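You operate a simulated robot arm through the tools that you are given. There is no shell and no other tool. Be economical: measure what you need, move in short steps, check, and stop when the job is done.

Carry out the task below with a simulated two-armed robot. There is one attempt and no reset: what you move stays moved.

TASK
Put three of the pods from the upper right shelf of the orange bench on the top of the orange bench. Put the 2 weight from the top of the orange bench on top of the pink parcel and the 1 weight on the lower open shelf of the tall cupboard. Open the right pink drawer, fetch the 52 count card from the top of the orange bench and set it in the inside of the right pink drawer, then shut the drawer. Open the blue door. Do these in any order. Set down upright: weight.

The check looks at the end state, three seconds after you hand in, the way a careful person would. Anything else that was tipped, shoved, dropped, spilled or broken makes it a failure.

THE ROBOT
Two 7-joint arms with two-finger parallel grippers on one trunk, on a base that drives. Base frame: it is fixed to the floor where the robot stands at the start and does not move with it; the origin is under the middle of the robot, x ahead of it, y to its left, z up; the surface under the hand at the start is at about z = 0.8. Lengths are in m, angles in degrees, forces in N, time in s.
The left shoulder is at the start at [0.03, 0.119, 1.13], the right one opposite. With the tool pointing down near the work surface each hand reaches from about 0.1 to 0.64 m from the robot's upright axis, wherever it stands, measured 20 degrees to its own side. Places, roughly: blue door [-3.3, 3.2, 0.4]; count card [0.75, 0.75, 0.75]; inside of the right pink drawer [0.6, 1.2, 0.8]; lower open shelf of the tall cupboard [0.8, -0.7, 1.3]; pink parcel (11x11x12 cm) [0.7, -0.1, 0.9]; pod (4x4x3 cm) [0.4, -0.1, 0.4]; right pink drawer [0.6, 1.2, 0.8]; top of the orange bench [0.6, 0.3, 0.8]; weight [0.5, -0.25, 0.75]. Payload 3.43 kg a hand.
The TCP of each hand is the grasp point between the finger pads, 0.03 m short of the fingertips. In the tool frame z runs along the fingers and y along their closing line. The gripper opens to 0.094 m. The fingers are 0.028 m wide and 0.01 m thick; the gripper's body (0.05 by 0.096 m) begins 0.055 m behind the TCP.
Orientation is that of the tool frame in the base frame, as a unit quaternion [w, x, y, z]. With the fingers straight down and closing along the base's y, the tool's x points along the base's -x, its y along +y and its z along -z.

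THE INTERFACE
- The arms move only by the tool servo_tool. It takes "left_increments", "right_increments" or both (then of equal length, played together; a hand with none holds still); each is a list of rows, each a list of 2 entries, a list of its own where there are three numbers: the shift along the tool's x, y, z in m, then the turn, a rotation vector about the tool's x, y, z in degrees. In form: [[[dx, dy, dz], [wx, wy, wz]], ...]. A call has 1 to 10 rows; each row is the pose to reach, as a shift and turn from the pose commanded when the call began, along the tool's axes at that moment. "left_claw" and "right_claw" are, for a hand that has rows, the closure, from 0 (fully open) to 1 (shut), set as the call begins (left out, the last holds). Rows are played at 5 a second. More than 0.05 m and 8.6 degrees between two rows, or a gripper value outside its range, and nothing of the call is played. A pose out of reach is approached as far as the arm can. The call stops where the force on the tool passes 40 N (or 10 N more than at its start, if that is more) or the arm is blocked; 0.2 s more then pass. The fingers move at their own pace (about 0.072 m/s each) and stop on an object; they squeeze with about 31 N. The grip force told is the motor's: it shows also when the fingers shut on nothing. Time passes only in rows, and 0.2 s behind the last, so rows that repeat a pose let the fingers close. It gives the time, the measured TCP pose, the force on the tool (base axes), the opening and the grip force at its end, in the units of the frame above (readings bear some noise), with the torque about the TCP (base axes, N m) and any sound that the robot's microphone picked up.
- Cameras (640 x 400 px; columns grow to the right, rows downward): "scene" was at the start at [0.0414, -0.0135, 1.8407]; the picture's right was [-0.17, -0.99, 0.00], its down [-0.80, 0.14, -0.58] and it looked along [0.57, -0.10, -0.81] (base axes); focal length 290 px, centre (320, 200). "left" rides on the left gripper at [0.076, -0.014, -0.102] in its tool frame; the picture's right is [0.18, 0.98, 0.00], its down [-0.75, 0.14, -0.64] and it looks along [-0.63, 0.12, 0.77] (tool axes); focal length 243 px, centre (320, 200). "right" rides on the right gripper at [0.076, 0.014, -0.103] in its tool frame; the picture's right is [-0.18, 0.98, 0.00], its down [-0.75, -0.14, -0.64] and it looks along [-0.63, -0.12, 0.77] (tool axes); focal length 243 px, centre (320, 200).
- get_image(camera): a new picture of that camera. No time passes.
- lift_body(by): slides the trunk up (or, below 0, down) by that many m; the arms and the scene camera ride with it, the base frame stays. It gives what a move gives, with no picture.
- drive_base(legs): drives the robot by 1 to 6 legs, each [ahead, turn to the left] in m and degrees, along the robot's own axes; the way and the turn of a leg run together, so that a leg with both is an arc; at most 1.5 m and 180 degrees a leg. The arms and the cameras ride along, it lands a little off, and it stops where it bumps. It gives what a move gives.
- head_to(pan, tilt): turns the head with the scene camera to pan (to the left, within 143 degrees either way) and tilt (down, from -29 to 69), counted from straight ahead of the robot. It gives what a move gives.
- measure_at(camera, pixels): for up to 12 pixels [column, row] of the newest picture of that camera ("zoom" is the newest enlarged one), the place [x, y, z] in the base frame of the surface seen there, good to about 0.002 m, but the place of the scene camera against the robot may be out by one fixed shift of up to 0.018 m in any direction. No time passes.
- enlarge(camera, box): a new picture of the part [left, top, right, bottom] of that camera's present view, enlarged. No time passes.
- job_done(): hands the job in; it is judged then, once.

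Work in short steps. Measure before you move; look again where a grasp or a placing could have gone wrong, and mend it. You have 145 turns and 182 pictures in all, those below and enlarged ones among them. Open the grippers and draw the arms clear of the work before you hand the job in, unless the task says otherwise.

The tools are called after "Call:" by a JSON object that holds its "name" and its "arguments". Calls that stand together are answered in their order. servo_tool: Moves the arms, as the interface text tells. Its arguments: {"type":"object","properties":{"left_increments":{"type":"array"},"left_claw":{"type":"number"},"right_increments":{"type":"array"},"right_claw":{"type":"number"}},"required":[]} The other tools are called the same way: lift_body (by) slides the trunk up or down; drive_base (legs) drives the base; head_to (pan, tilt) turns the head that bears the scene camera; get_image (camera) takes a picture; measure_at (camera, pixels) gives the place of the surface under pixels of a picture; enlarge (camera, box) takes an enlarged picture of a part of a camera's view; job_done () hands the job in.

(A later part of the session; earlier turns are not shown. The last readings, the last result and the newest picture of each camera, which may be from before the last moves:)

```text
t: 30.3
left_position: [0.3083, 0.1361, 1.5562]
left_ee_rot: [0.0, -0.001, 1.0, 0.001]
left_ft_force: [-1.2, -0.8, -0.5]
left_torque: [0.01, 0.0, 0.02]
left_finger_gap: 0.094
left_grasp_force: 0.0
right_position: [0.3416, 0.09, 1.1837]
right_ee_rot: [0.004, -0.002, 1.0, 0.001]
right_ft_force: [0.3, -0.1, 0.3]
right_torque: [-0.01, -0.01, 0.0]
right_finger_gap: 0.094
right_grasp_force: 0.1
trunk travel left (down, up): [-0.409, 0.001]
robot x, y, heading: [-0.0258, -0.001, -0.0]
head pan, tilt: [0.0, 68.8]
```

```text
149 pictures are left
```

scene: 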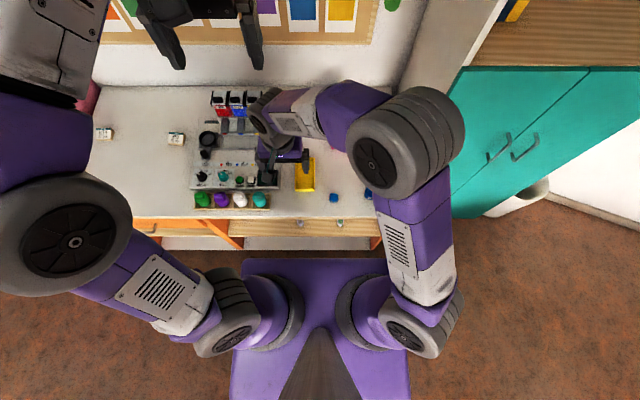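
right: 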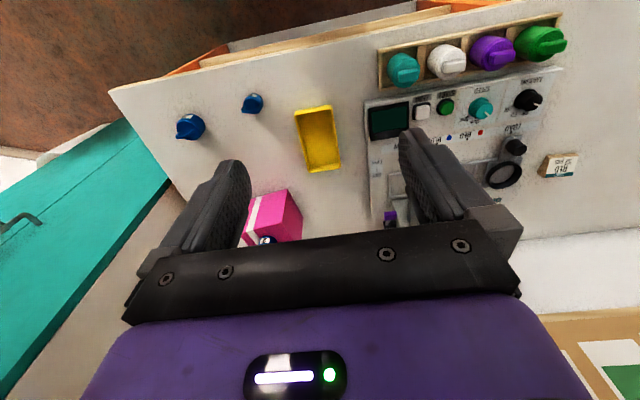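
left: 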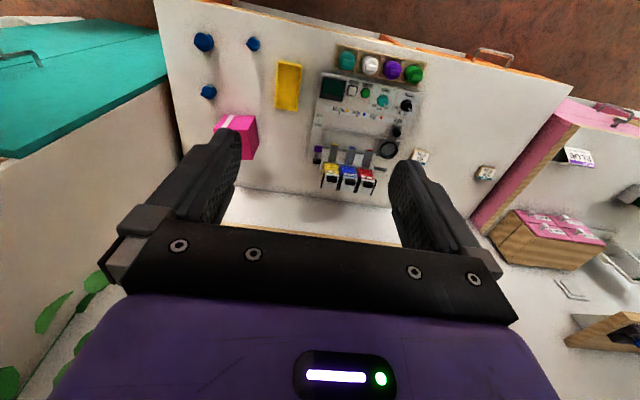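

A row was too long. In the wrist view the 1 weight is at (252,103); I measure it and the table, and move in smaller rows.

Call:
{"name": "measure_at", "arguments": {"camera": "right", "pixels": [[252, 98], [252, 108], [246, 103], [259, 103], [560, 160], [560, 172], [275, 210], [280, 230]]}}

Call:
{"name": "servo_tool", "arguments": {"right_increments": [[[-0.012, -0.028, 0.025], [0, 0, 0]], [[-0.024, -0.056, 0.05], [0, 0, 0]], [[-0.036, -0.084, 0.075], [0, 0, 0]], [[-0.048, -0.112, 0.1], [0, 0, 0]], [[-0.062, -0.14, 0.13], [0, 0, 0]], [[-0.062, -0.146, 0.17], [0, 0, 0]], [[-0.062, -0.146, 0.2], [0, 0, 0]]]}}

Call:
{"name": "get_image", "arguments": {"camera": "right"}}

```text
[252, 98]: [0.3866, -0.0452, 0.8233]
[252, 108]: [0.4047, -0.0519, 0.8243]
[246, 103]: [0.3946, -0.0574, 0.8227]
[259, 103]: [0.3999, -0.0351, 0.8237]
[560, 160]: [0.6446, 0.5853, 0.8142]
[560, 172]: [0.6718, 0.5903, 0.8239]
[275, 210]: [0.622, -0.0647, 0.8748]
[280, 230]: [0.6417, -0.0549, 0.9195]
```

```text
t: 31.9
left_position: [0.3097, 0.1356, 1.5576]
left_ee_rot: [0.0, -0.001, 1.0, 0.0]
left_ft_force: [0.3, 0.3, -0.5]
left_torque: [0.04, 0.01, 0.0]
left_finger_gap: 0.094
left_grasp_force: 0.0
right_position: [0.4086, -0.0565, 0.9815]
right_ee_rot: [0.005, 0.0, 1.0, 0.001]
right_ft_force: [-0.4, 0.2, 0.1]
right_torque: [-0.01, 0.01, 0.01]
right_finger_gap: 0.094
right_grasp_force: 0.0
trunk travel left (down, up): [-0.409, 0.001]
robot x, y, heading: [-0.026, -0.0004, 0.1]
head pan, tilt: [0.0, 68.8]
```

```text
148 pictures are left
```

right: 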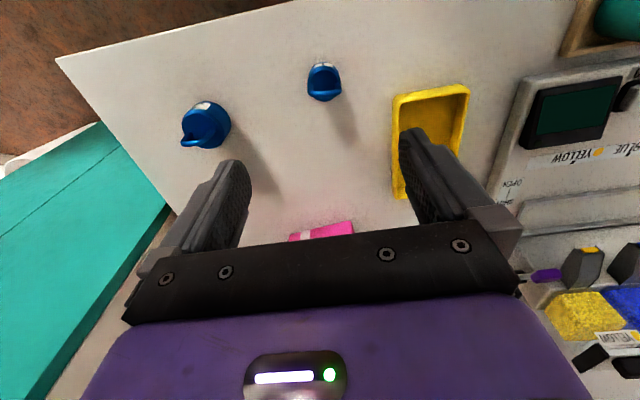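

Weight 1 is at (324,83); I measure it and the yellow tray's edge for finger clearance.

Call:
{"name": "measure_at", "arguments": {"camera": "right", "pixels": [[324, 72], [324, 88], [312, 82], [337, 82], [394, 100], [395, 125], [326, 98]]}}

```text
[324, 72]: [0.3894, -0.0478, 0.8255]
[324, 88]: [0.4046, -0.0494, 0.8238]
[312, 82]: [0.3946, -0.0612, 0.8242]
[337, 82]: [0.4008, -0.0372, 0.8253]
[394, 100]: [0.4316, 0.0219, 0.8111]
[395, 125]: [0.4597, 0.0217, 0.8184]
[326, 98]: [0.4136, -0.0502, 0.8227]
```

Centre about (0.399,-0.049), body top 0.825; the fingers clear the tray. Lowering and gripping.

Call:
{"name": "servo_tool", "arguments": {"right_increments": [[[0.0095, 0.0075, 0.03], [0, 0, 0]], [[0.0095, 0.0075, 0.07], [0, 0, 0]], [[0.0095, 0.0075, 0.11], [0, 0, 0]], [[0.0095, 0.0075, 0.135], [0, 0, 0]], [[0.0095, 0.0075, 0.147], [0, 0, 0]]]}}

Call:
{"name": "servo_tool", "arguments": {"right_increments": [[[0, 0, 0], [0, 0, 0]], [[0, 0, 0], [0, 0, 0]], [[0, 0, 0], [0, 0, 0]], [[0, 0, 0], [0, 0, 0]], [[0, 0, 0], [0, 0, 0]]], "right_claw": 1}}

Call:
{"name": "get_image", "arguments": {"camera": "right"}}

```text
t: 33.1
left_position: [0.3099, 0.1349, 1.5584]
left_ee_rot: [0.0, -0.002, 1.0, 0.0]
left_ft_force: [-0.3, 0.4, 0.0]
left_torque: [0.0, 0.02, 0.01]
left_finger_gap: 0.094
left_grasp_force: 0.3
right_position: [0.3983, -0.0472, 0.8371]
right_ee_rot: [0.004, -0.001, 1.0, 0.001]
right_ft_force: [-0.8, -0.4, -0.3]
right_torque: [0.0, -0.01, 0.0]
right_finger_gap: 0.0939
right_grasp_force: 0.0
trunk travel left (down, up): [-0.409, 0.001]
robot x, y, heading: [-0.0275, -0.0023, 0.2]
head pan, tilt: [0.0, 68.8]
```

```text
t: 34.3
left_position: [0.3102, 0.1348, 1.5575]
left_ee_rot: [-0.001, -0.001, 1.0, 0.0]
left_ft_force: [0.6, -0.8, -0.4]
left_torque: [-0.04, -0.02, 0.02]
left_finger_gap: 0.0942
left_grasp_force: 0.1
right_position: [0.3972, -0.0467, 0.837]
right_ee_rot: [0.004, -0.002, 1.0, 0.001]
right_ft_force: [-0.6, -0.2, 0.1]
right_torque: [0.0, -0.02, 0.0]
right_finger_gap: 0.0329
right_grasp_force: 30.7
trunk travel left (down, up): [-0.409, 0.001]
robot x, y, heading: [-0.0271, -0.0038, 0.1]
head pan, tilt: [0.0, 68.8]
```

```text
147 pictures are left
```

right: 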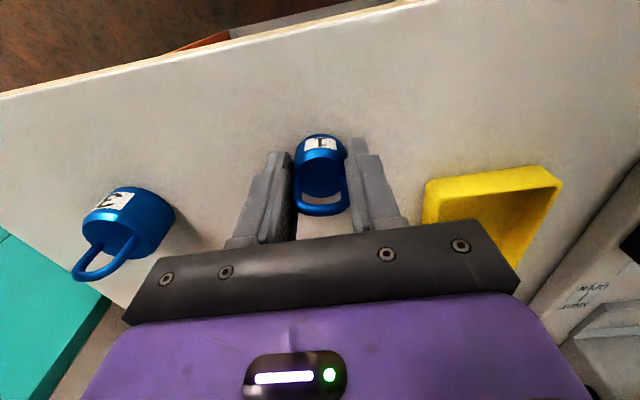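

Gripped (33 mm), but the shelf has little headroom for a vertical hand. I release here, rise, and regrasp the weight with the fingers tilted 45° forward so it can be set on the shelf upright.

Call:
{"name": "servo_tool", "arguments": {"right_increments": [[[0, 0, 0], [0, 0, 0]], [[0, 0, 0], [0, 0, 0]], [[0, 0, 0], [0, 0, 0]], [[0, 0, -0.04], [0, 0, 0]], [[0, 0, -0.08], [0, 0, 0]]], "right_claw": 0}}

Call:
{"name": "servo_tool", "arguments": {"right_increments": [[[0.002, 0, 0], [0, -7.5, 0]], [[0.004, 0, 0], [0, -15, 0]], [[0.006, 0, 0], [0, -22.5, 0]], [[0.008, 0, 0], [0, -30, 0]], [[0.01, 0, 0], [0, -37.5, 0]], [[0.01, 0, 0], [0, -45, 0]]]}}

Call:
{"name": "get_image", "arguments": {"camera": "right"}}

```text
t: 35.5
left_position: [0.3099, 0.1345, 1.5576]
left_ee_rot: [0.001, -0.001, 1.0, 0.0]
left_ft_force: [1.0, 0.2, -0.3]
left_torque: [-0.04, -0.02, 0.03]
left_finger_gap: 0.0939
left_grasp_force: 0.1
right_position: [0.3961, -0.0479, 0.9185]
right_ee_rot: [0.003, -0.002, 1.0, 0.0]
right_ft_force: [0.4, 0.8, -0.2]
right_torque: [0.0, 0.0, -0.01]
right_finger_gap: 0.0941
right_grasp_force: 0.0
trunk travel left (down, up): [-0.409, 0.001]
robot x, y, heading: [-0.0284, 0.0023, -0.1]
head pan, tilt: [0.0, 68.8]
```

```text
t: 36.9
left_position: [0.3102, 0.1368, 1.5567]
left_ee_rot: [0.001, -0.001, 1.0, 0.0]
left_ft_force: [-0.2, 0.1, -0.6]
left_torque: [0.0, -0.02, -0.01]
left_finger_gap: 0.0941
left_grasp_force: 0.1
right_position: [0.3883, -0.0478, 0.9178]
right_ee_rot: [0.388, -0.001, 0.922, 0.0]
right_ft_force: [0.2, 0.2, 0.0]
right_torque: [-0.03, 0.0, -0.01]
right_finger_gap: 0.0942
right_grasp_force: 0.1
trunk travel left (down, up): [-0.409, 0.001]
robot x, y, heading: [-0.025, -0.0014, -0.0]
head pan, tilt: [0.0, 68.8]
```

```text
146 pictures are left
```

right: 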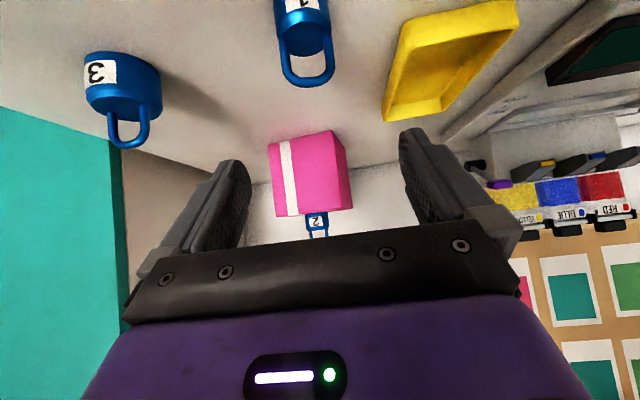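

The tilt is right. I check the 1 weight's sideways place in this view.

Call:
{"name": "measure_at", "arguments": {"camera": "right", "pixels": [[276, 30], [302, 30], [329, 30], [302, 45], [306, 82]]}}

```text
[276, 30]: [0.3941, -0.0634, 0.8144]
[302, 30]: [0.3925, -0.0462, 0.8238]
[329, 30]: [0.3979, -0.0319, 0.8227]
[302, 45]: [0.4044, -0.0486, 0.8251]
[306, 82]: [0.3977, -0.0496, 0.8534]
```

Centre (0.398,-0.048), matching the hand. Descending vertically and gripping.

Call:
{"name": "servo_tool", "arguments": {"right_increments": [[[0.02, 0, 0.02], [0, 0, 0]], [[0.04, 0, 0.04], [0, 0, 0]], [[0.05, 0, 0.05], [0, 0, 0]], [[0.0565, 0, 0.0565], [0, 0, 0]]]}}

Call:
{"name": "get_image", "arguments": {"camera": "right"}}

```text
t: 37.9
left_position: [0.3101, 0.136, 1.5562]
left_ee_rot: [0.0, -0.001, 1.0, 0.001]
left_ft_force: [0.4, 0.5, 0.7]
left_torque: [-0.01, 0.05, 0.02]
left_finger_gap: 0.094
left_grasp_force: 0.1
right_position: [0.3895, -0.0483, 0.8356]
right_ee_rot: [0.387, -0.001, 0.922, 0.001]
right_ft_force: [0.2, 0.0, -0.3]
right_torque: [0.0, 0.0, 0.02]
right_finger_gap: 0.094
right_grasp_force: 0.1
trunk travel left (down, up): [-0.409, 0.001]
robot x, y, heading: [-0.0286, 0.0024, 0.2]
head pan, tilt: [0.0, 68.8]
```

```text
145 pictures are left
```

right: 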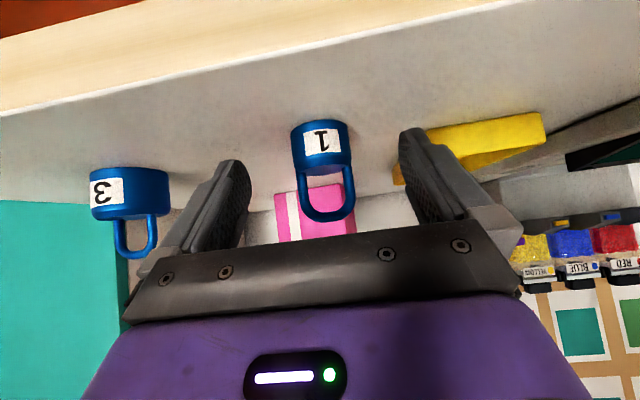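

Call:
{"name": "servo_tool", "arguments": {"right_increments": [[[0, 0, 0], [0, 0, 0]], [[0, 0, 0], [0, 0, 0]], [[0, 0, 0], [0, 0, 0]], [[0, 0, 0], [0, 0, 0]], [[0, 0, 0], [0, 0, 0]]], "right_claw": 1}}

Call:
{"name": "get_image", "arguments": {"camera": "right"}}

```text
t: 39.1
left_position: [0.3105, 0.1362, 1.5565]
left_ee_rot: [0.001, -0.001, 1.0, 0.0]
left_ft_force: [0.5, -0.1, 0.5]
left_torque: [-0.01, 0.01, 0.0]
left_finger_gap: 0.0941
left_grasp_force: 0.1
right_position: [0.3885, -0.049, 0.8348]
right_ee_rot: [0.387, -0.001, 0.922, 0.001]
right_ft_force: [0.1, 0.4, 1.7]
right_torque: [0.09, -0.03, 0.02]
right_finger_gap: 0.0335
right_grasp_force: 32.0
trunk travel left (down, up): [-0.409, 0.001]
robot x, y, heading: [-0.0251, 0.0018, 0.2]
head pan, tilt: [0.0, 68.8]
```

```text
144 pictures are left
```

right: 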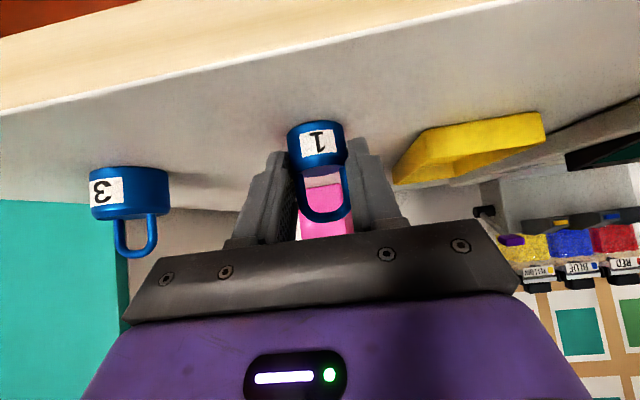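

Gripped upright. I lift it vertically in two calls to about z 1.37.

Call:
{"name": "servo_tool", "arguments": {"right_increments": [[[-0.02, 0, -0.02], [0, 0, 0]], [[-0.05, 0, -0.05], [0, 0, 0]], [[-0.08, 0, -0.08], [0, 0, 0]], [[-0.11, 0, -0.11], [0, 0, 0]], [[-0.14, 0, -0.14], [0, 0, 0]], [[-0.17, 0, -0.17], [0, 0, 0]], [[-0.2, 0, -0.2], [0, 0, 0]]]}}

Call:
{"name": "servo_tool", "arguments": {"right_increments": [[[-0.03, 0, -0.03], [0, 0, 0]], [[-0.06, 0, -0.06], [0, 0, 0]], [[-0.09, 0, -0.09], [0, 0, 0]], [[-0.12, 0, -0.12], [0, 0, 0]], [[-0.15, 0, -0.15], [0, 0, 0]], [[-0.18, 0, -0.18], [0, 0, 0]]]}}

Call:
{"name": "drive_base", "arguments": {"legs": [[-0.25, 0], [0, -90]]}}

Call:
{"name": "head_to", "arguments": {"pan": 60, "tilt": 35}}

Call:
{"name": "get_image", "arguments": {"camera": "scene"}}

```text
t: 40.7
left_position: [0.3078, 0.1351, 1.5575]
left_ee_rot: [0.001, -0.001, 1.0, 0.001]
left_ft_force: [0.6, -0.5, 0.2]
left_torque: [0.03, -0.03, 0.03]
left_finger_gap: 0.0938
left_grasp_force: 0.1
right_position: [0.3803, -0.0499, 1.1208]
right_ee_rot: [0.387, 0.0, 0.922, 0.001]
right_ft_force: [-0.1, -0.1, -1.0]
right_torque: [-0.02, -0.01, -0.02]
right_finger_gap: 0.0332
right_grasp_force: 31.4
trunk travel left (down, up): [-0.409, 0.001]
robot x, y, heading: [-0.0259, -0.0007, 0.2]
head pan, tilt: [0.0, 68.8]
```

```text
t: 42.1
left_position: [0.31, 0.1347, 1.5567]
left_ee_rot: [0.002, -0.001, 1.0, -0.001]
left_ft_force: [1.0, -0.5, -0.1]
left_torque: [0.01, -0.03, -0.01]
left_finger_gap: 0.0939
left_grasp_force: 0.0
right_position: [0.3799, -0.0502, 1.3762]
right_ee_rot: [0.386, -0.002, 0.922, 0.002]
right_ft_force: [-0.2, -0.3, -1.4]
right_torque: [-0.01, 0.03, -0.01]
right_finger_gap: 0.0329
right_grasp_force: 30.8
trunk travel left (down, up): [-0.409, 0.001]
robot x, y, heading: [-0.0238, 0.0009, 0.0]
head pan, tilt: [0.0, 68.8]
```

```text
t: 47.7
left_position: [-0.1329, -0.3368, 1.5572]
left_ee_rot: [0.0, 0.703, 0.711, 0.0]
left_ft_force: [-0.1, -0.4, -0.5]
left_torque: [0.03, -0.01, -0.01]
left_finger_gap: 0.0941
left_grasp_force: 0.0
right_position: [-0.3167, -0.4092, 1.3763]
right_ee_rot: [0.275, 0.649, 0.655, -0.271]
right_ft_force: [-0.4, -0.2, -1.9]
right_torque: [0.0, 0.0, -0.01]
right_finger_gap: 0.0331
right_grasp_force: 31.2
trunk travel left (down, up): [-0.409, 0.001]
robot x, y, heading: [-0.2721, 0.0042, -89.2]
head pan, tilt: [0.0, 68.8]
```

```text
t: 49.0
left_position: [-0.1323, -0.3364, 1.5563]
left_ee_rot: [0.0, 0.703, 0.711, 0.0]
left_ft_force: [-0.4, -0.5, -0.6]
left_torque: [0.0, 0.0, 0.02]
left_finger_gap: 0.094
left_grasp_force: 0.1
right_position: [-0.3162, -0.4094, 1.3757]
right_ee_rot: [0.275, 0.649, 0.655, -0.271]
right_ft_force: [1.3, 0.6, -1.1]
right_torque: [0.03, -0.04, 0.02]
right_finger_gap: 0.033
right_grasp_force: 31.0
trunk travel left (down, up): [-0.409, 0.001]
robot x, y, heading: [-0.2691, -0.004, -89.3]
head pan, tilt: [60.0, 35.0]
```

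```text
143 pictures are left
```

scene: 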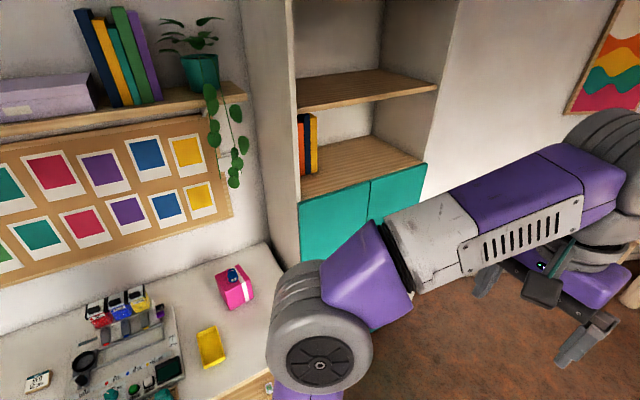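

The shelf has books at its left (308,145) and free space at right. I measure it and check the floor ahead before driving.

Call:
{"name": "measure_at", "arguments": {"camera": "scene", "pixels": [[303, 197], [425, 163], [360, 170], [320, 172], [390, 155], [340, 190], [300, 105], [436, 90], [360, 150], [370, 100], [312, 160]]}}

Call:
{"name": "head_to", "arguments": {"pan": 0, "tilt": 45}}

Call:
{"name": "get_image", "arguments": {"camera": "scene"}}

```text
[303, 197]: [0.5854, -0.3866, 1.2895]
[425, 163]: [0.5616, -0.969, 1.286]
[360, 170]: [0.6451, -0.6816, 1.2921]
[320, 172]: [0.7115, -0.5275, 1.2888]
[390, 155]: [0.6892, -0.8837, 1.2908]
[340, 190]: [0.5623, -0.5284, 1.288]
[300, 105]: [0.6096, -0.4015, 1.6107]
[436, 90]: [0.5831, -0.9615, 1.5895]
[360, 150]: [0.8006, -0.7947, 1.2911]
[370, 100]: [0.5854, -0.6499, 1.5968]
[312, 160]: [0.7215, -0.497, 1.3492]
```

```text
t: 50.3
left_position: [-0.13, -0.3375, 1.5561]
left_ee_rot: [0.0, 0.704, 0.711, 0.0]
left_ft_force: [-0.3, -0.1, -0.2]
left_torque: [0.03, 0.01, -0.03]
left_finger_gap: 0.094
left_grasp_force: 0.0
right_position: [-0.3166, -0.4104, 1.3755]
right_ee_rot: [0.275, 0.649, 0.655, -0.271]
right_ft_force: [-1.2, -0.3, -1.1]
right_torque: [0.0, -0.04, -0.01]
right_finger_gap: 0.0331
right_grasp_force: 31.2
trunk travel left (down, up): [-0.409, 0.001]
robot x, y, heading: [-0.2691, 0.001, -89.4]
head pan, tilt: [0.0, 45.0]
```

```text
142 pictures are left
```

scene: 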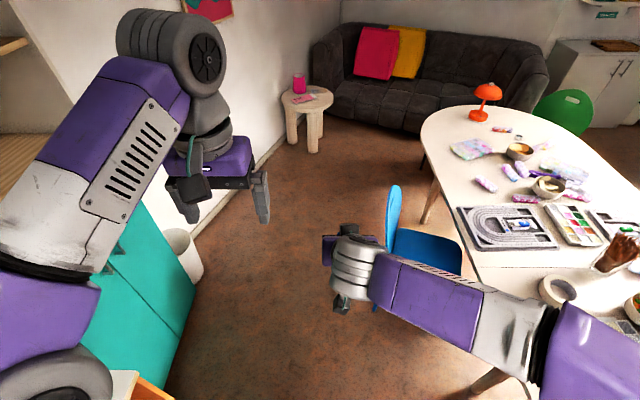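

A blue chair and a table are on the right. I measure them and the bin to be sure of the path.

Call:
{"name": "measure_at", "arguments": {"camera": "scene", "pixels": [[425, 250], [395, 210], [400, 235], [385, 300], [185, 245], [200, 280], [470, 290], [500, 370], [300, 300], [425, 195]]}}

```text
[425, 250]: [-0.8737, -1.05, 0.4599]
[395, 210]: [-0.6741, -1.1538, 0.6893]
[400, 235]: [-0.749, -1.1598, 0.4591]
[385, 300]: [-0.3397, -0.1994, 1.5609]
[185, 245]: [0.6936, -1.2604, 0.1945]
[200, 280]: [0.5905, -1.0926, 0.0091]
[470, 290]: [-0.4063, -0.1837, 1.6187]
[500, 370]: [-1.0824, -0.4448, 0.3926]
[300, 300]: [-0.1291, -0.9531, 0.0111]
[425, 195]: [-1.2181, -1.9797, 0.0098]
```

The path is clear. I drive 0.57 m along -y, turn back left, and go ahead 0.15 m.

Call:
{"name": "drive_base", "arguments": {"legs": [[0.57, 0], [0, 90], [0.15, 0]]}}

Call:
{"name": "head_to", "arguments": {"pan": -15, "tilt": 35}}

Call:
{"name": "get_image", "arguments": {"camera": "scene"}}

Call:
{"name": "get_image", "arguments": {"camera": "right"}}

```text
t: 58.4
left_position: [0.2276, -0.4421, 1.5575]
left_ee_rot: [0.001, 0.0, 1.0, -0.001]
left_ft_force: [-1.1, 0.5, -0.7]
left_torque: [0.02, -0.01, 0.02]
left_finger_gap: 0.0941
left_grasp_force: 0.1
right_position: [0.2975, -0.6275, 1.3762]
right_ee_rot: [0.386, 0.0, 0.922, 0.001]
right_ft_force: [-0.1, 0.2, -1.4]
right_torque: [-0.02, 0.01, -0.02]
right_finger_gap: 0.0329
right_grasp_force: 31.0
trunk travel left (down, up): [-0.409, 0.001]
robot x, y, heading: [-0.112, -0.5723, 0.2]
head pan, tilt: [0.0, 45.0]
```

```text
t: 59.1
left_position: [0.2292, -0.4417, 1.5564]
left_ee_rot: [0.0, 0.001, 1.0, -0.001]
left_ft_force: [-0.1, 0.2, 0.6]
left_torque: [0.02, 0.03, 0.0]
left_finger_gap: 0.0941
left_grasp_force: 0.1
right_position: [0.2989, -0.6272, 1.3744]
right_ee_rot: [0.386, 0.001, 0.922, 0.0]
right_ft_force: [0.4, -0.2, -0.5]
right_torque: [0.03, 0.02, 0.02]
right_finger_gap: 0.0331
right_grasp_force: 30.4
trunk travel left (down, up): [-0.409, 0.001]
robot x, y, heading: [-0.1109, -0.577, -0.2]
head pan, tilt: [-15.0, 35.0]
```

```text
141 pictures are left
```

scene: 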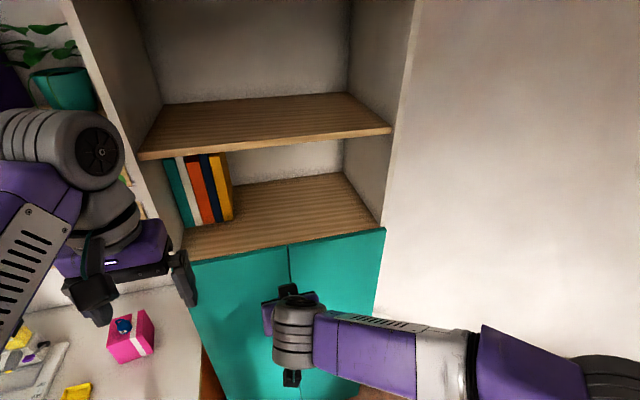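

```text
140 pictures are left
```

right: 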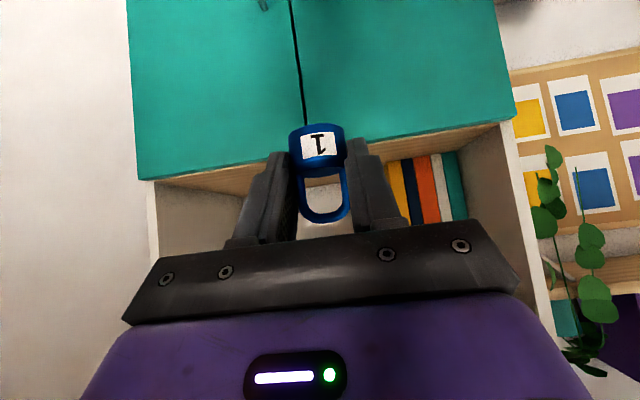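

I drive 0.15 m ahead (the left hand stays clear of the cupboard), then extend the right arm above the shelf.

Call:
{"name": "drive_base", "arguments": {"legs": [[0.15, 0]]}}

Call:
{"name": "servo_tool", "arguments": {"right_increments": [[[-0.007, -0.015, 0.007], [0, 0, 0]], [[-0.014, -0.03, 0.014], [0, 0, 0]], [[-0.021, -0.045, 0.021], [0, 0, 0]], [[-0.028, -0.06, 0.028], [0, 0, 0]]]}}

Call:
{"name": "get_image", "arguments": {"camera": "right"}}

Call:
{"name": "get_image", "arguments": {"camera": "scene"}}

```text
t: 60.5
left_position: [0.3736, -0.442, 1.5587]
left_ee_rot: [0.002, 0.0, 1.0, -0.001]
left_ft_force: [-0.7, 0.2, -0.4]
left_torque: [0.03, -0.02, -0.02]
left_finger_gap: 0.0941
left_grasp_force: 0.0
right_position: [0.4457, -0.6267, 1.3762]
right_ee_rot: [0.387, 0.0, 0.922, 0.0]
right_ft_force: [0.4, 0.2, -1.0]
right_torque: [0.02, 0.03, 0.01]
right_finger_gap: 0.0332
right_grasp_force: 31.2
trunk travel left (down, up): [-0.409, 0.001]
robot x, y, heading: [0.035, -0.5758, -0.2]
head pan, tilt: [-15.0, 35.0]
```

```text
t: 61.5
left_position: [0.3746, -0.4415, 1.5576]
left_ee_rot: [0.0, -0.001, 1.0, -0.001]
left_ft_force: [0.8, 0.0, 0.0]
left_torque: [0.01, -0.01, 0.0]
left_finger_gap: 0.0939
left_grasp_force: 0.0
right_position: [0.4863, -0.6866, 1.376]
right_ee_rot: [0.387, 0.0, 0.922, 0.001]
right_ft_force: [-1.0, 0.1, -0.6]
right_torque: [0.01, 0.0, 0.03]
right_finger_gap: 0.0332
right_grasp_force: 31.0
trunk travel left (down, up): [-0.409, 0.001]
robot x, y, heading: [0.039, -0.5773, 0.1]
head pan, tilt: [-15.0, 35.0]
```

```text
139 pictures are left
```

right: 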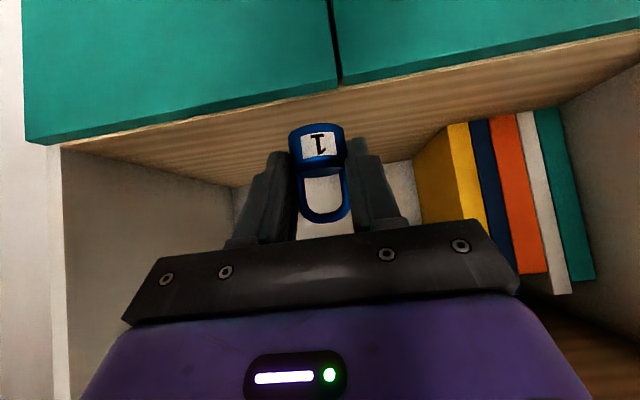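

```text
138 pictures are left
```

scene: 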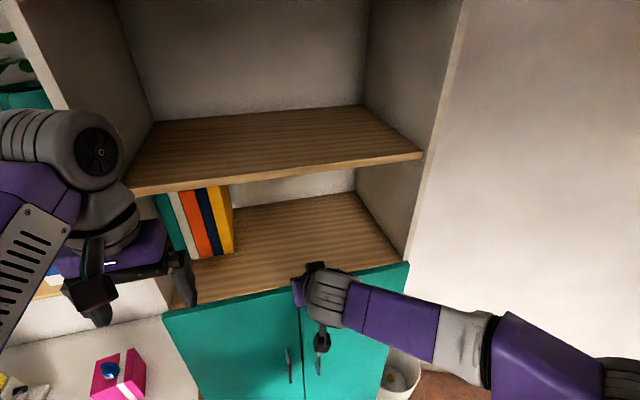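

Call:
{"name": "measure_at", "arguments": {"camera": "right", "pixels": [[270, 110], [250, 140], [200, 150], [400, 100], [230, 115], [380, 130], [300, 110], [355, 92], [455, 150]]}}

```text
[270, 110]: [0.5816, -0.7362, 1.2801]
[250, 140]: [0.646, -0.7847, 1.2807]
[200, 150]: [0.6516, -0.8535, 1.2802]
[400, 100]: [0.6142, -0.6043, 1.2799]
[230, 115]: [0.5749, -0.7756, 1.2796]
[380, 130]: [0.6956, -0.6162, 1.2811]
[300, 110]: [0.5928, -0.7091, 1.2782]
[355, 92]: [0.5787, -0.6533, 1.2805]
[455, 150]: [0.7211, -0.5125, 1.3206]
```

Shelf surface is z 1.280. I extend 0.16 m forward at this height.

Call:
{"name": "servo_tool", "arguments": {"right_increments": [[[-0.028, -0.003, 0.028], [0, 0, 0]], [[-0.056, -0.006, 0.056], [0, 0, 0]], [[-0.084, -0.009, 0.084], [0, 0, 0]], [[-0.112, -0.012, 0.112], [0, 0, 0]]]}}

Call:
{"name": "get_image", "arguments": {"camera": "right"}}

```text
t: 62.5
left_position: [0.3782, -0.4426, 1.5566]
left_ee_rot: [0.0, 0.0, 1.0, 0.0]
left_ft_force: [1.6, 0.5, 0.6]
left_torque: [0.01, 0.05, 0.01]
left_finger_gap: 0.0937
left_grasp_force: 0.0
right_position: [0.6442, -0.7041, 1.376]
right_ee_rot: [0.386, 0.0, 0.922, 0.002]
right_ft_force: [1.1, -0.6, -1.1]
right_torque: [0.0, 0.03, 0.0]
right_finger_gap: 0.0331
right_grasp_force: 31.2
trunk travel left (down, up): [-0.409, 0.001]
robot x, y, heading: [0.039, -0.5759, -0.2]
head pan, tilt: [-15.0, 35.0]
```

```text
137 pictures are left
```

right: 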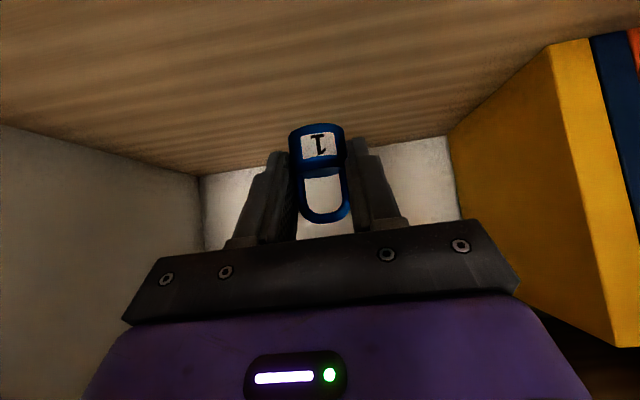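

In place over the shelf. Lowering about 0.058 m.

Call:
{"name": "servo_tool", "arguments": {"right_increments": [[[0.02, 0, 0.02], [0, 0, 0]], [[0.034, 0, 0.034], [0, 0, 0]], [[0.0405, 0, 0.0405], [0, 0, 0]]]}}

Call:
{"name": "servo_tool", "arguments": {"right_increments": [[[0.0015, 0, 0.0015], [0, 0, 0]], [[0.0025, 0, 0.0025], [0, 0, 0]]]}}

Call:
{"name": "get_image", "arguments": {"camera": "right"}}

```text
t: 63.3
left_position: [0.3763, -0.4431, 1.5565]
left_ee_rot: [0.001, 0.0, 1.0, -0.001]
left_ft_force: [-0.5, 0.5, -0.1]
left_torque: [0.0, -0.05, -0.02]
left_finger_gap: 0.094
left_grasp_force: 0.0
right_position: [0.6424, -0.7002, 1.3209]
right_ee_rot: [0.387, 0.0, 0.922, 0.002]
right_ft_force: [-1.2, -0.1, -1.6]
right_torque: [0.03, 0.0, 0.02]
right_finger_gap: 0.0329
right_grasp_force: 30.9
trunk travel left (down, up): [-0.409, 0.001]
robot x, y, heading: [0.0416, -0.5769, 0.0]
head pan, tilt: [-15.0, 35.0]
```

```text
t: 63.9
left_position: [0.3756, -0.4411, 1.5573]
left_ee_rot: [0.001, -0.001, 1.0, -0.001]
left_ft_force: [0.6, -0.1, -0.2]
left_torque: [-0.01, -0.02, -0.01]
left_finger_gap: 0.094
left_grasp_force: 0.1
right_position: [0.6437, -0.7004, 1.3163]
right_ee_rot: [0.387, 0.0, 0.922, 0.002]
right_ft_force: [1.3, 0.0, -1.5]
right_torque: [0.01, 0.0, -0.02]
right_finger_gap: 0.033
right_grasp_force: 31.2
trunk travel left (down, up): [-0.409, 0.001]
robot x, y, heading: [0.0353, -0.5771, 0.1]
head pan, tilt: [-15.0, 35.0]
```

```text
136 pictures are left
```

right: 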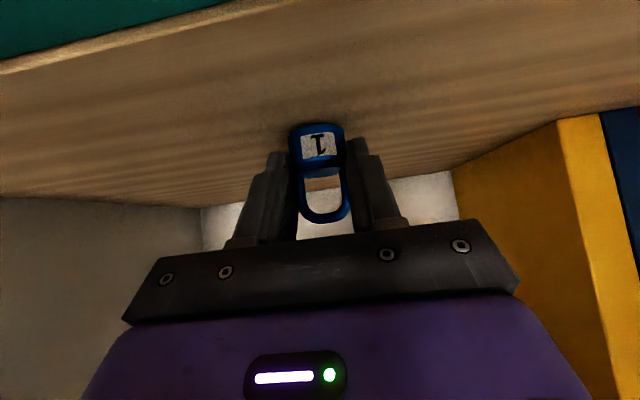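

Still about 1.5 N carried at z 1.316; I go 2 mm steps to contact.

Call:
{"name": "servo_tool", "arguments": {"right_increments": [[[0.0008, 0, 0.0008], [0, 0, 0]], [[0.0015, 0, 0.0015], [0, 0, 0]]]}}

```text
t: 64.5
left_position: [0.3753, -0.442, 1.5572]
left_ee_rot: [0.001, 0.0, 1.0, -0.001]
left_ft_force: [0.5, 1.2, 0.5]
left_torque: [0.0, 0.0, 0.0]
left_finger_gap: 0.0939
left_grasp_force: 0.0
right_position: [0.6441, -0.699, 1.315]
right_ee_rot: [0.388, 0.0, 0.922, 0.002]
right_ft_force: [-0.3, 0.2, 1.7]
right_torque: [0.03, -0.04, 0.03]
right_finger_gap: 0.033
right_grasp_force: 30.7
trunk travel left (down, up): [-0.409, 0.001]
robot x, y, heading: [0.0372, -0.577, -0.1]
head pan, tilt: [-15.0, 35.0]
```

Contact. Opening, then retreating along the fingers.

Call:
{"name": "servo_tool", "arguments": {"right_increments": [[[0, 0, 0], [0, 0, 0]], [[0, 0, 0], [0, 0, 0]], [[0, 0, 0], [0, 0, 0]], [[0, 0, 0], [0, 0, 0]], [[0, 0, -0.03], [0, 0, 0]], [[0.02, 0, -0.06], [0, 0, 0]], [[0.05, 0, -0.09], [0, 0, 0]]], "right_claw": 0}}

Call:
{"name": "get_image", "arguments": {"camera": "right"}}

```text
t: 66.1
left_position: [0.3732, -0.4418, 1.5571]
left_ee_rot: [0.001, -0.001, 1.0, -0.001]
left_ft_force: [0.2, -0.1, 0.6]
left_torque: [-0.01, -0.01, 0.03]
left_finger_gap: 0.0937
left_grasp_force: 0.0
right_position: [0.5437, -0.6999, 1.3428]
right_ee_rot: [0.387, 0.0, 0.922, 0.001]
right_ft_force: [-0.5, 0.4, -0.1]
right_torque: [-0.02, -0.01, 0.01]
right_finger_gap: 0.094
right_grasp_force: 0.0
trunk travel left (down, up): [-0.409, 0.001]
robot x, y, heading: [0.0343, -0.5797, -0.2]
head pan, tilt: [-15.0, 35.0]
```

```text
135 pictures are left
```

right: 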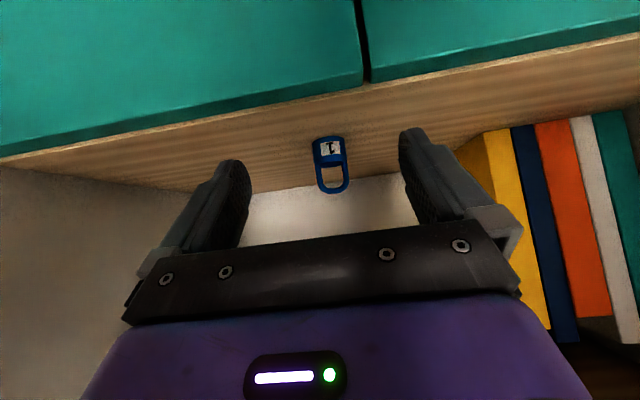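

The 1 weight stands upright on the shelf. I back off, draw the right hand in, and drive back in front of the bench.

Call:
{"name": "drive_base", "arguments": {"legs": [[-0.38, 0]]}}

Call:
{"name": "servo_tool", "arguments": {"right_increments": [[[0.028, 0.01, -0.028], [0, 0, 0]], [[0.056, 0.02, -0.056], [0, 0, 0]], [[0.084, 0.03, -0.084], [0, 0, 0]]]}}

Call:
{"name": "drive_base", "arguments": {"legs": [[0, 90], [0.62, 0], [0, -90]]}}

Call:
{"name": "head_to", "arguments": {"pan": -5, "tilt": 55}}

Call:
{"name": "get_image", "arguments": {"camera": "scene"}}

```text
t: 68.5
left_position: [-0.0016, -0.4428, 1.5573]
left_ee_rot: [0.002, 0.001, 1.0, -0.001]
left_ft_force: [0.0, -0.3, -0.4]
left_torque: [0.01, 0.01, 0.01]
left_finger_gap: 0.0938
left_grasp_force: 0.1
right_position: [0.1682, -0.7012, 1.3402]
right_ee_rot: [0.387, 0.001, 0.922, 0.0]
right_ft_force: [-0.2, 0.3, -0.4]
right_torque: [0.0, -0.04, -0.01]
right_finger_gap: 0.0941
right_grasp_force: 0.1
trunk travel left (down, up): [-0.409, 0.001]
robot x, y, heading: [-0.3376, -0.5752, -0.1]
head pan, tilt: [-15.0, 35.0]
```

```text
t: 69.3
left_position: [-0.0039, -0.4418, 1.5571]
left_ee_rot: [0.0, 0.0, 1.0, -0.001]
left_ft_force: [-0.8, 0.6, 0.0]
left_torque: [0.0, -0.03, 0.01]
left_finger_gap: 0.094
left_grasp_force: 0.2
right_position: [0.0479, -0.674, 1.3406]
right_ee_rot: [0.387, 0.001, 0.922, 0.002]
right_ft_force: [-1.1, 0.0, -0.1]
right_torque: [-0.02, -0.01, -0.01]
right_finger_gap: 0.0942
right_grasp_force: 0.0
trunk travel left (down, up): [-0.409, 0.001]
robot x, y, heading: [-0.3418, -0.5783, -0.1]
head pan, tilt: [-15.0, 35.0]
```

```text
t: 80.3
left_position: [0.0169, 0.1536, 1.5583]
left_ee_rot: [0.001, 0.014, 1.0, -0.001]
left_ft_force: [-0.4, -0.1, 0.3]
left_torque: [-0.01, -0.03, 0.0]
left_finger_gap: 0.0941
left_grasp_force: 0.0
right_position: [0.0624, -0.0795, 1.3408]
right_ee_rot: [0.387, 0.013, 0.922, -0.005]
right_ft_force: [0.2, -0.3, -0.3]
right_torque: [0.0, 0.0, 0.02]
right_finger_gap: 0.0941
right_grasp_force: 0.1
trunk travel left (down, up): [-0.409, 0.001]
robot x, y, heading: [-0.3239, 0.0283, -1.6]
head pan, tilt: [-15.0, 35.0]
```

```text
t: 81.1
left_position: [0.0165, 0.1528, 1.5564]
left_ee_rot: [0.001, 0.015, 1.0, -0.001]
left_ft_force: [-0.3, -0.1, -0.6]
left_torque: [-0.02, -0.02, -0.01]
left_finger_gap: 0.094
left_grasp_force: 0.0
right_position: [0.0629, -0.0794, 1.341]
right_ee_rot: [0.387, 0.013, 0.922, -0.005]
right_ft_force: [0.4, 0.1, -0.5]
right_torque: [0.02, -0.03, -0.04]
right_finger_gap: 0.0939
right_grasp_force: 0.1
trunk travel left (down, up): [-0.409, 0.001]
robot x, y, heading: [-0.3224, 0.0324, -1.5]
head pan, tilt: [-5.0, 55.0]
```

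```text
134 pictures are left
```

scene: 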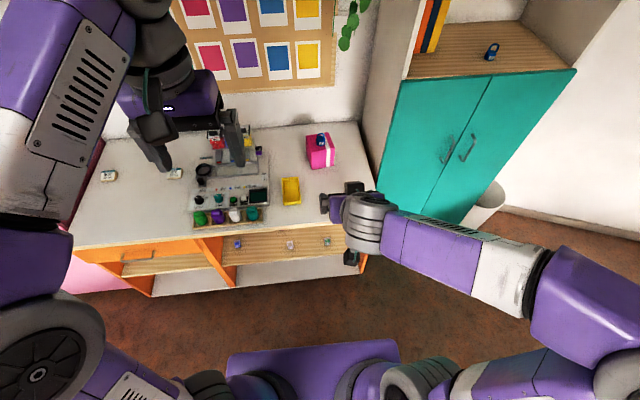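

Three pods are visible at (237,243), (290,243), (327,240). I zoom in and measure them.

Call:
{"name": "enlarge", "arguments": {"camera": "scene", "box": [215, 215, 375, 300]}}

Call:
{"name": "measure_at", "arguments": {"camera": "scene", "pixels": [[237, 243], [290, 244], [327, 241], [262, 250], [262, 232], [310, 255], [237, 262]]}}

```text
4.00 times, centred on (295, 258) of scene
```

zoom: 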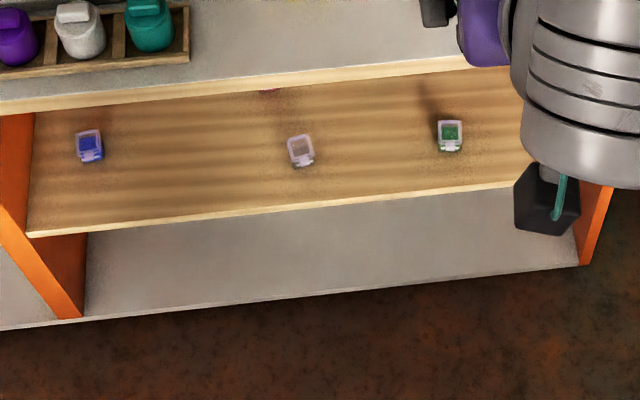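

```text
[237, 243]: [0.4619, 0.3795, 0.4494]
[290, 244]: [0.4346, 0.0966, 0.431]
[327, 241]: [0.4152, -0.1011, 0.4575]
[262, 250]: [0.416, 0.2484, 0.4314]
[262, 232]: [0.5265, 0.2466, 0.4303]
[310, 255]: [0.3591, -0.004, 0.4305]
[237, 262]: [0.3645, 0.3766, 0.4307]
```

Pods: green (0.415,-0.10), clear (0.43,0.10), blue (0.46,0.38) on a shelf at z≈0.42. I lower the trunk here, clear of the bench, then lower the right hand.

Call:
{"name": "lift_body", "arguments": {"by": -0.4}}

Call:
{"name": "servo_tool", "arguments": {"right_increments": [[[0.03, 0, 0.03], [0, 0, 0]], [[0.06, 0, 0.06], [0, 0, 0]], [[0.09, 0, 0.09], [0, 0, 0]], [[0.12, 0, 0.12], [0, 0, 0]], [[0.15, 0, 0.15], [0, 0, 0]], [[0.18, 0, 0.18], [0, 0, 0]], [[0.21, 0, 0.21], [0, 0, 0]], [[0.24, 0, 0.24], [0, 0, 0]], [[0.27, 0, 0.27], [0, 0, 0]], [[0.29, 0, 0.29], [0, 0, 0]]]}}

Call:
{"name": "get_image", "arguments": {"camera": "scene"}}

Call:
{"name": "get_image", "arguments": {"camera": "right"}}

```text
t: 85.0
left_position: [0.0164, 0.1541, 1.1584]
left_ee_rot: [0.0, 0.015, 1.0, -0.001]
left_ft_force: [-1.1, 0.0, 0.0]
left_torque: [-0.05, -0.04, 0.0]
left_finger_gap: 0.0941
left_grasp_force: 0.0
right_position: [0.0631, -0.0785, 0.9411]
right_ee_rot: [0.387, 0.012, 0.922, -0.003]
right_ft_force: [-0.4, 0.4, -0.3]
right_torque: [0.01, -0.01, 0.0]
right_finger_gap: 0.0939
right_grasp_force: 0.1
trunk travel left (down, up): [-0.009, 0.401]
robot x, y, heading: [-0.3208, 0.0264, -1.6]
head pan, tilt: [-5.0, 55.0]
```

```text
t: 87.2
left_position: [0.0164, 0.1533, 1.1571]
left_ee_rot: [0.0, 0.014, 1.0, -0.001]
left_ft_force: [-0.4, -0.1, 0.4]
left_torque: [-0.02, -0.03, -0.02]
left_finger_gap: 0.094
left_grasp_force: 0.0
right_position: [0.0688, -0.0773, 0.5314]
right_ee_rot: [0.387, 0.012, 0.922, -0.004]
right_ft_force: [0.1, -0.2, 0.4]
right_torque: [0.06, 0.01, -0.02]
right_finger_gap: 0.0941
right_grasp_force: 0.0
right hand out of reach, approached as far as the arm can: row 3, 4, 5, 6
trunk travel left (down, up): [-0.009, 0.401]
robot x, y, heading: [-0.3212, 0.0269, -1.4]
head pan, tilt: [-5.0, 55.0]
```

```text
132 pictures are left
```

scene: 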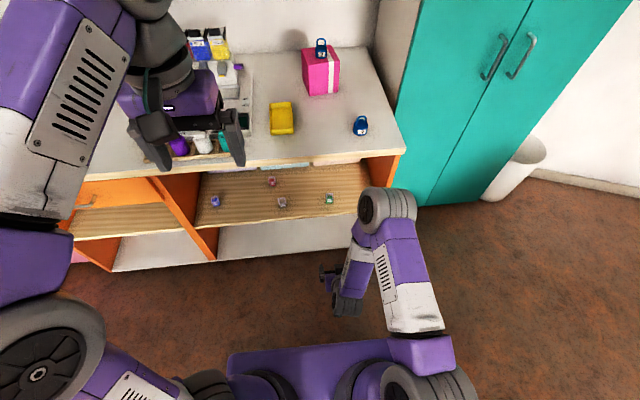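

```text
131 pictures are left
```

right: 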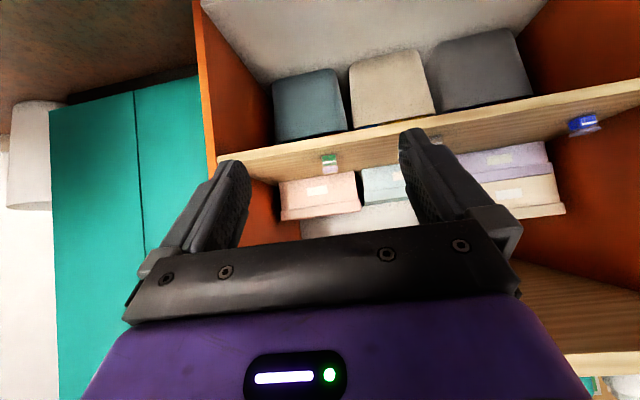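

The elbow (385,205) now points forward; I check how far it reaches before driving closer.

Call:
{"name": "measure_at", "arguments": {"camera": "scene", "pixels": [[385, 200], [400, 190], [375, 215], [350, 300], [415, 310], [330, 198], [283, 202], [272, 182], [215, 201], [355, 240], [360, 190]]}}

Call:
{"name": "enlarge", "arguments": {"camera": "scene", "box": [190, 150, 370, 260]}}

```text
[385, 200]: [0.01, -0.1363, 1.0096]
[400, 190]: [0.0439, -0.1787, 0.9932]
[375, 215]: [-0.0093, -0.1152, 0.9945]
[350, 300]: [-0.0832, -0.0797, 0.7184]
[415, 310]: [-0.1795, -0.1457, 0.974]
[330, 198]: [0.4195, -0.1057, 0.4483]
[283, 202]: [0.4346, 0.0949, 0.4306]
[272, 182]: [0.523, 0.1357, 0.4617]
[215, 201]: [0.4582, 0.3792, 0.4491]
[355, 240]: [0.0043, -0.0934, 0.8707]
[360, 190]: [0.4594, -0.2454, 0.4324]
```

```text
3.56 times, centred on (280, 205) of scene
```

zoom: 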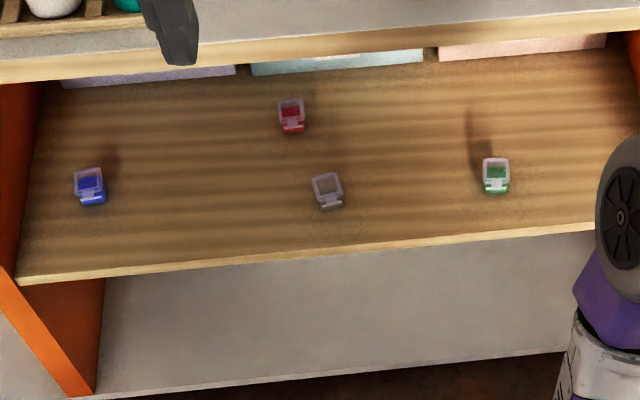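

The elbow needs to be farther back, so I extend the arm forward 0.19 m here (still outside the bench) and look again.

Call:
{"name": "servo_tool", "arguments": {"right_increments": [[[-0.027, 0, 0.027], [0, 0, 0]], [[-0.054, 0, 0.054], [0, 0, 0]], [[-0.081, 0, 0.081], [0, 0, 0]], [[-0.108, 0, 0.108], [0, 0, 0]], [[-0.134, 0, 0.134], [0, 0, 0]]]}}

Call:
{"name": "drive_base", "arguments": {"legs": [[0, 1.5]]}}

Call:
{"name": "get_image", "arguments": {"camera": "scene"}}

Call:
{"name": "get_image", "arguments": {"camera": "right"}}

```text
t: 88.4
left_position: [0.0168, 0.1546, 1.1569]
left_ee_rot: [0.001, 0.013, 1.0, -0.001]
left_ft_force: [-1.0, -0.1, -0.5]
left_torque: [0.01, 0.0, 0.02]
left_finger_gap: 0.0937
left_grasp_force: 0.0
right_position: [0.2556, -0.0866, 0.5325]
right_ee_rot: [0.386, 0.012, 0.922, -0.004]
right_ft_force: [0.3, 0.2, -0.5]
right_torque: [-0.02, 0.01, -0.01]
right_finger_gap: 0.094
right_grasp_force: 0.0
trunk travel left (down, up): [-0.009, 0.401]
robot x, y, heading: [-0.3221, 0.0272, -1.6]
head pan, tilt: [-5.0, 55.0]
```

```text
t: 89.1
left_position: [0.014, 0.1621, 1.158]
left_ee_rot: [0.001, 0.002, 1.0, -0.001]
left_ft_force: [0.4, -0.8, -0.4]
left_torque: [0.0, 0.01, 0.03]
left_finger_gap: 0.0939
left_grasp_force: 0.1
right_position: [0.2594, -0.0722, 0.5326]
right_ee_rot: [0.386, 0.0, 0.922, 0.0]
right_ft_force: [0.3, 0.3, -1.0]
right_torque: [0.02, -0.05, 0.0]
right_finger_gap: 0.0942
right_grasp_force: 0.0
trunk travel left (down, up): [-0.009, 0.401]
robot x, y, heading: [-0.3283, 0.029, -0.3]
head pan, tilt: [-5.0, 55.0]
```

```text
129 pictures are left
```

scene: 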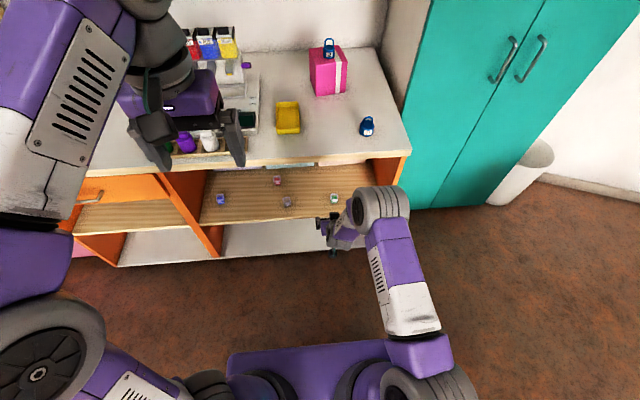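

```text
128 pictures are left
```

right: 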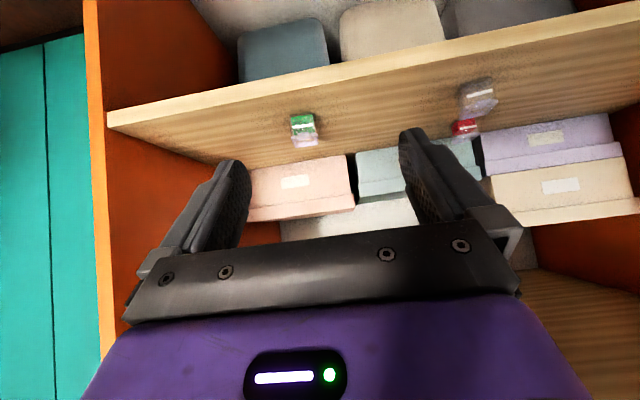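

Now measuring the pods in the wrist view and the elbow/forearm in the scene view.

Call:
{"name": "measure_at", "arguments": {"camera": "right", "pixels": [[302, 122], [304, 140], [292, 128], [316, 128], [477, 92], [480, 107], [464, 97], [494, 92], [250, 130], [380, 110], [464, 126]]}}

Call:
{"name": "measure_at", "arguments": {"camera": "scene", "pixels": [[380, 192], [360, 200], [350, 215], [345, 238], [330, 215], [390, 260], [370, 190]]}}

Call:
{"name": "enlarge", "arguments": {"camera": "right", "box": [270, 60, 530, 170]}}

```text
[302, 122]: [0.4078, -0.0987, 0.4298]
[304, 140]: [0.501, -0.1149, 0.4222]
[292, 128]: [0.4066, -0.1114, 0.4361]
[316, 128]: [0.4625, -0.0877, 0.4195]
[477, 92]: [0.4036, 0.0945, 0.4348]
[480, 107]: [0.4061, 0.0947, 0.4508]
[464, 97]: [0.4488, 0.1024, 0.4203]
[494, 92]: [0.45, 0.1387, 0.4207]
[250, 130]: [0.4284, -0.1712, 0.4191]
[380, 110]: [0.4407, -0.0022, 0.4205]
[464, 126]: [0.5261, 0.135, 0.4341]
```

```text
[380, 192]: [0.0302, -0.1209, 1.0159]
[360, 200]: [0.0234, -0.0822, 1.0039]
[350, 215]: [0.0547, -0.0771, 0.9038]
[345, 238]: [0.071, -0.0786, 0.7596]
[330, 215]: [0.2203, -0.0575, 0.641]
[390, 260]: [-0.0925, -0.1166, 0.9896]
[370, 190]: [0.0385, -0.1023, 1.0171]
```

```text
2.46 times, centred on (400, 115) of right
```

zoom: 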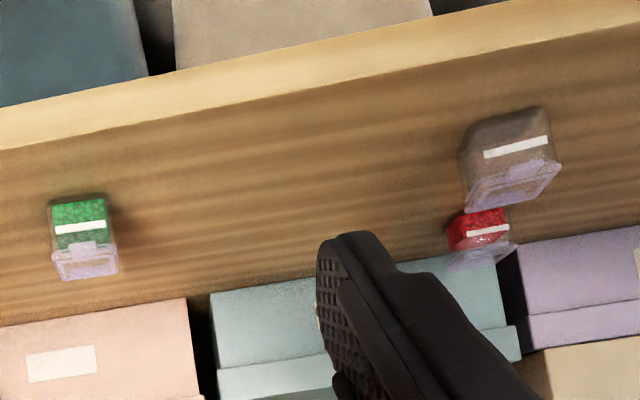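

Elbow and forearm will clear the bench edge by about 5 cm. Driving ahead 0.15 m puts the hand above the green pod.

Call:
{"name": "drive_base", "arguments": {"legs": [[0.15, 0.3]]}}

Call:
{"name": "servo_tool", "arguments": {"right_increments": [[[0, -0.015, 0], [0, 0, 0]], [[0, -0.029, 0], [0, 0, 0]]]}}

Call:
{"name": "get_image", "arguments": {"camera": "right"}}

Call:
{"name": "get_image", "arguments": {"camera": "scene"}}

```text
t: 90.5
left_position: [0.1587, 0.1631, 1.1582]
left_ee_rot: [0.001, 0.001, 1.0, -0.001]
left_ft_force: [0.5, 0.5, -0.4]
left_torque: [-0.03, 0.02, -0.04]
left_finger_gap: 0.094
left_grasp_force: 0.1
right_position: [0.4046, -0.0702, 0.533]
right_ee_rot: [0.386, -0.001, 0.923, 0.001]
right_ft_force: [-0.2, -0.2, -0.9]
right_torque: [0.01, 0.0, -0.01]
right_finger_gap: 0.0941
right_grasp_force: 0.0
trunk travel left (down, up): [-0.009, 0.401]
robot x, y, heading: [-0.1781, 0.0286, -0.1]
head pan, tilt: [-5.0, 55.0]
```

```text
t: 91.1
left_position: [0.1583, 0.1629, 1.158]
left_ee_rot: [0.001, 0.0, 1.0, -0.001]
left_ft_force: [-0.5, 0.5, -0.4]
left_torque: [0.01, 0.02, 0.02]
left_finger_gap: 0.094
left_grasp_force: 0.0
right_position: [0.4022, -0.101, 0.5314]
right_ee_rot: [0.386, 0.0, 0.923, 0.001]
right_ft_force: [0.2, -0.5, -0.6]
right_torque: [0.02, 0.03, -0.01]
right_finger_gap: 0.0942
right_grasp_force: 0.1
trunk travel left (down, up): [-0.009, 0.401]
robot x, y, heading: [-0.1789, 0.0321, -0.1]
head pan, tilt: [-5.0, 55.0]
```

```text
126 pictures are left
```

right: 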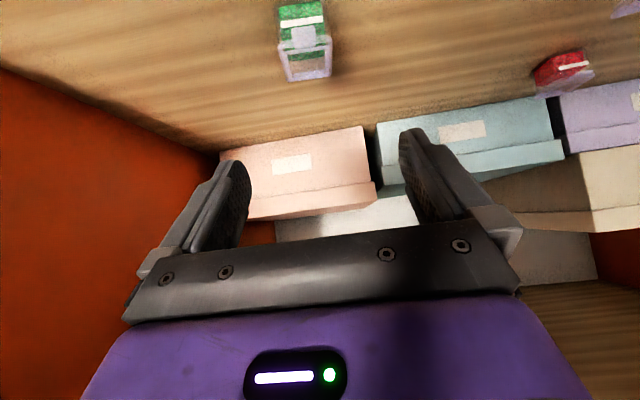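

```text
125 pictures are left
```

scene: 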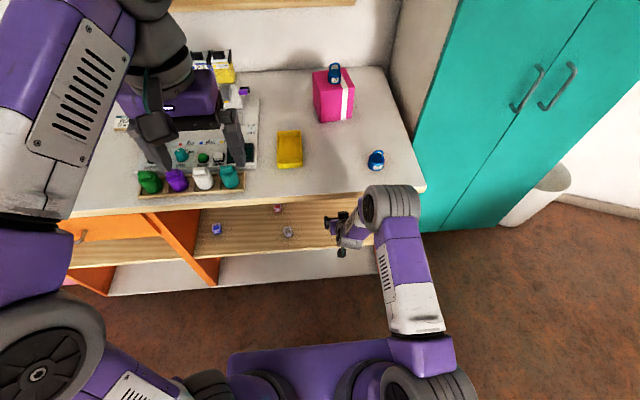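

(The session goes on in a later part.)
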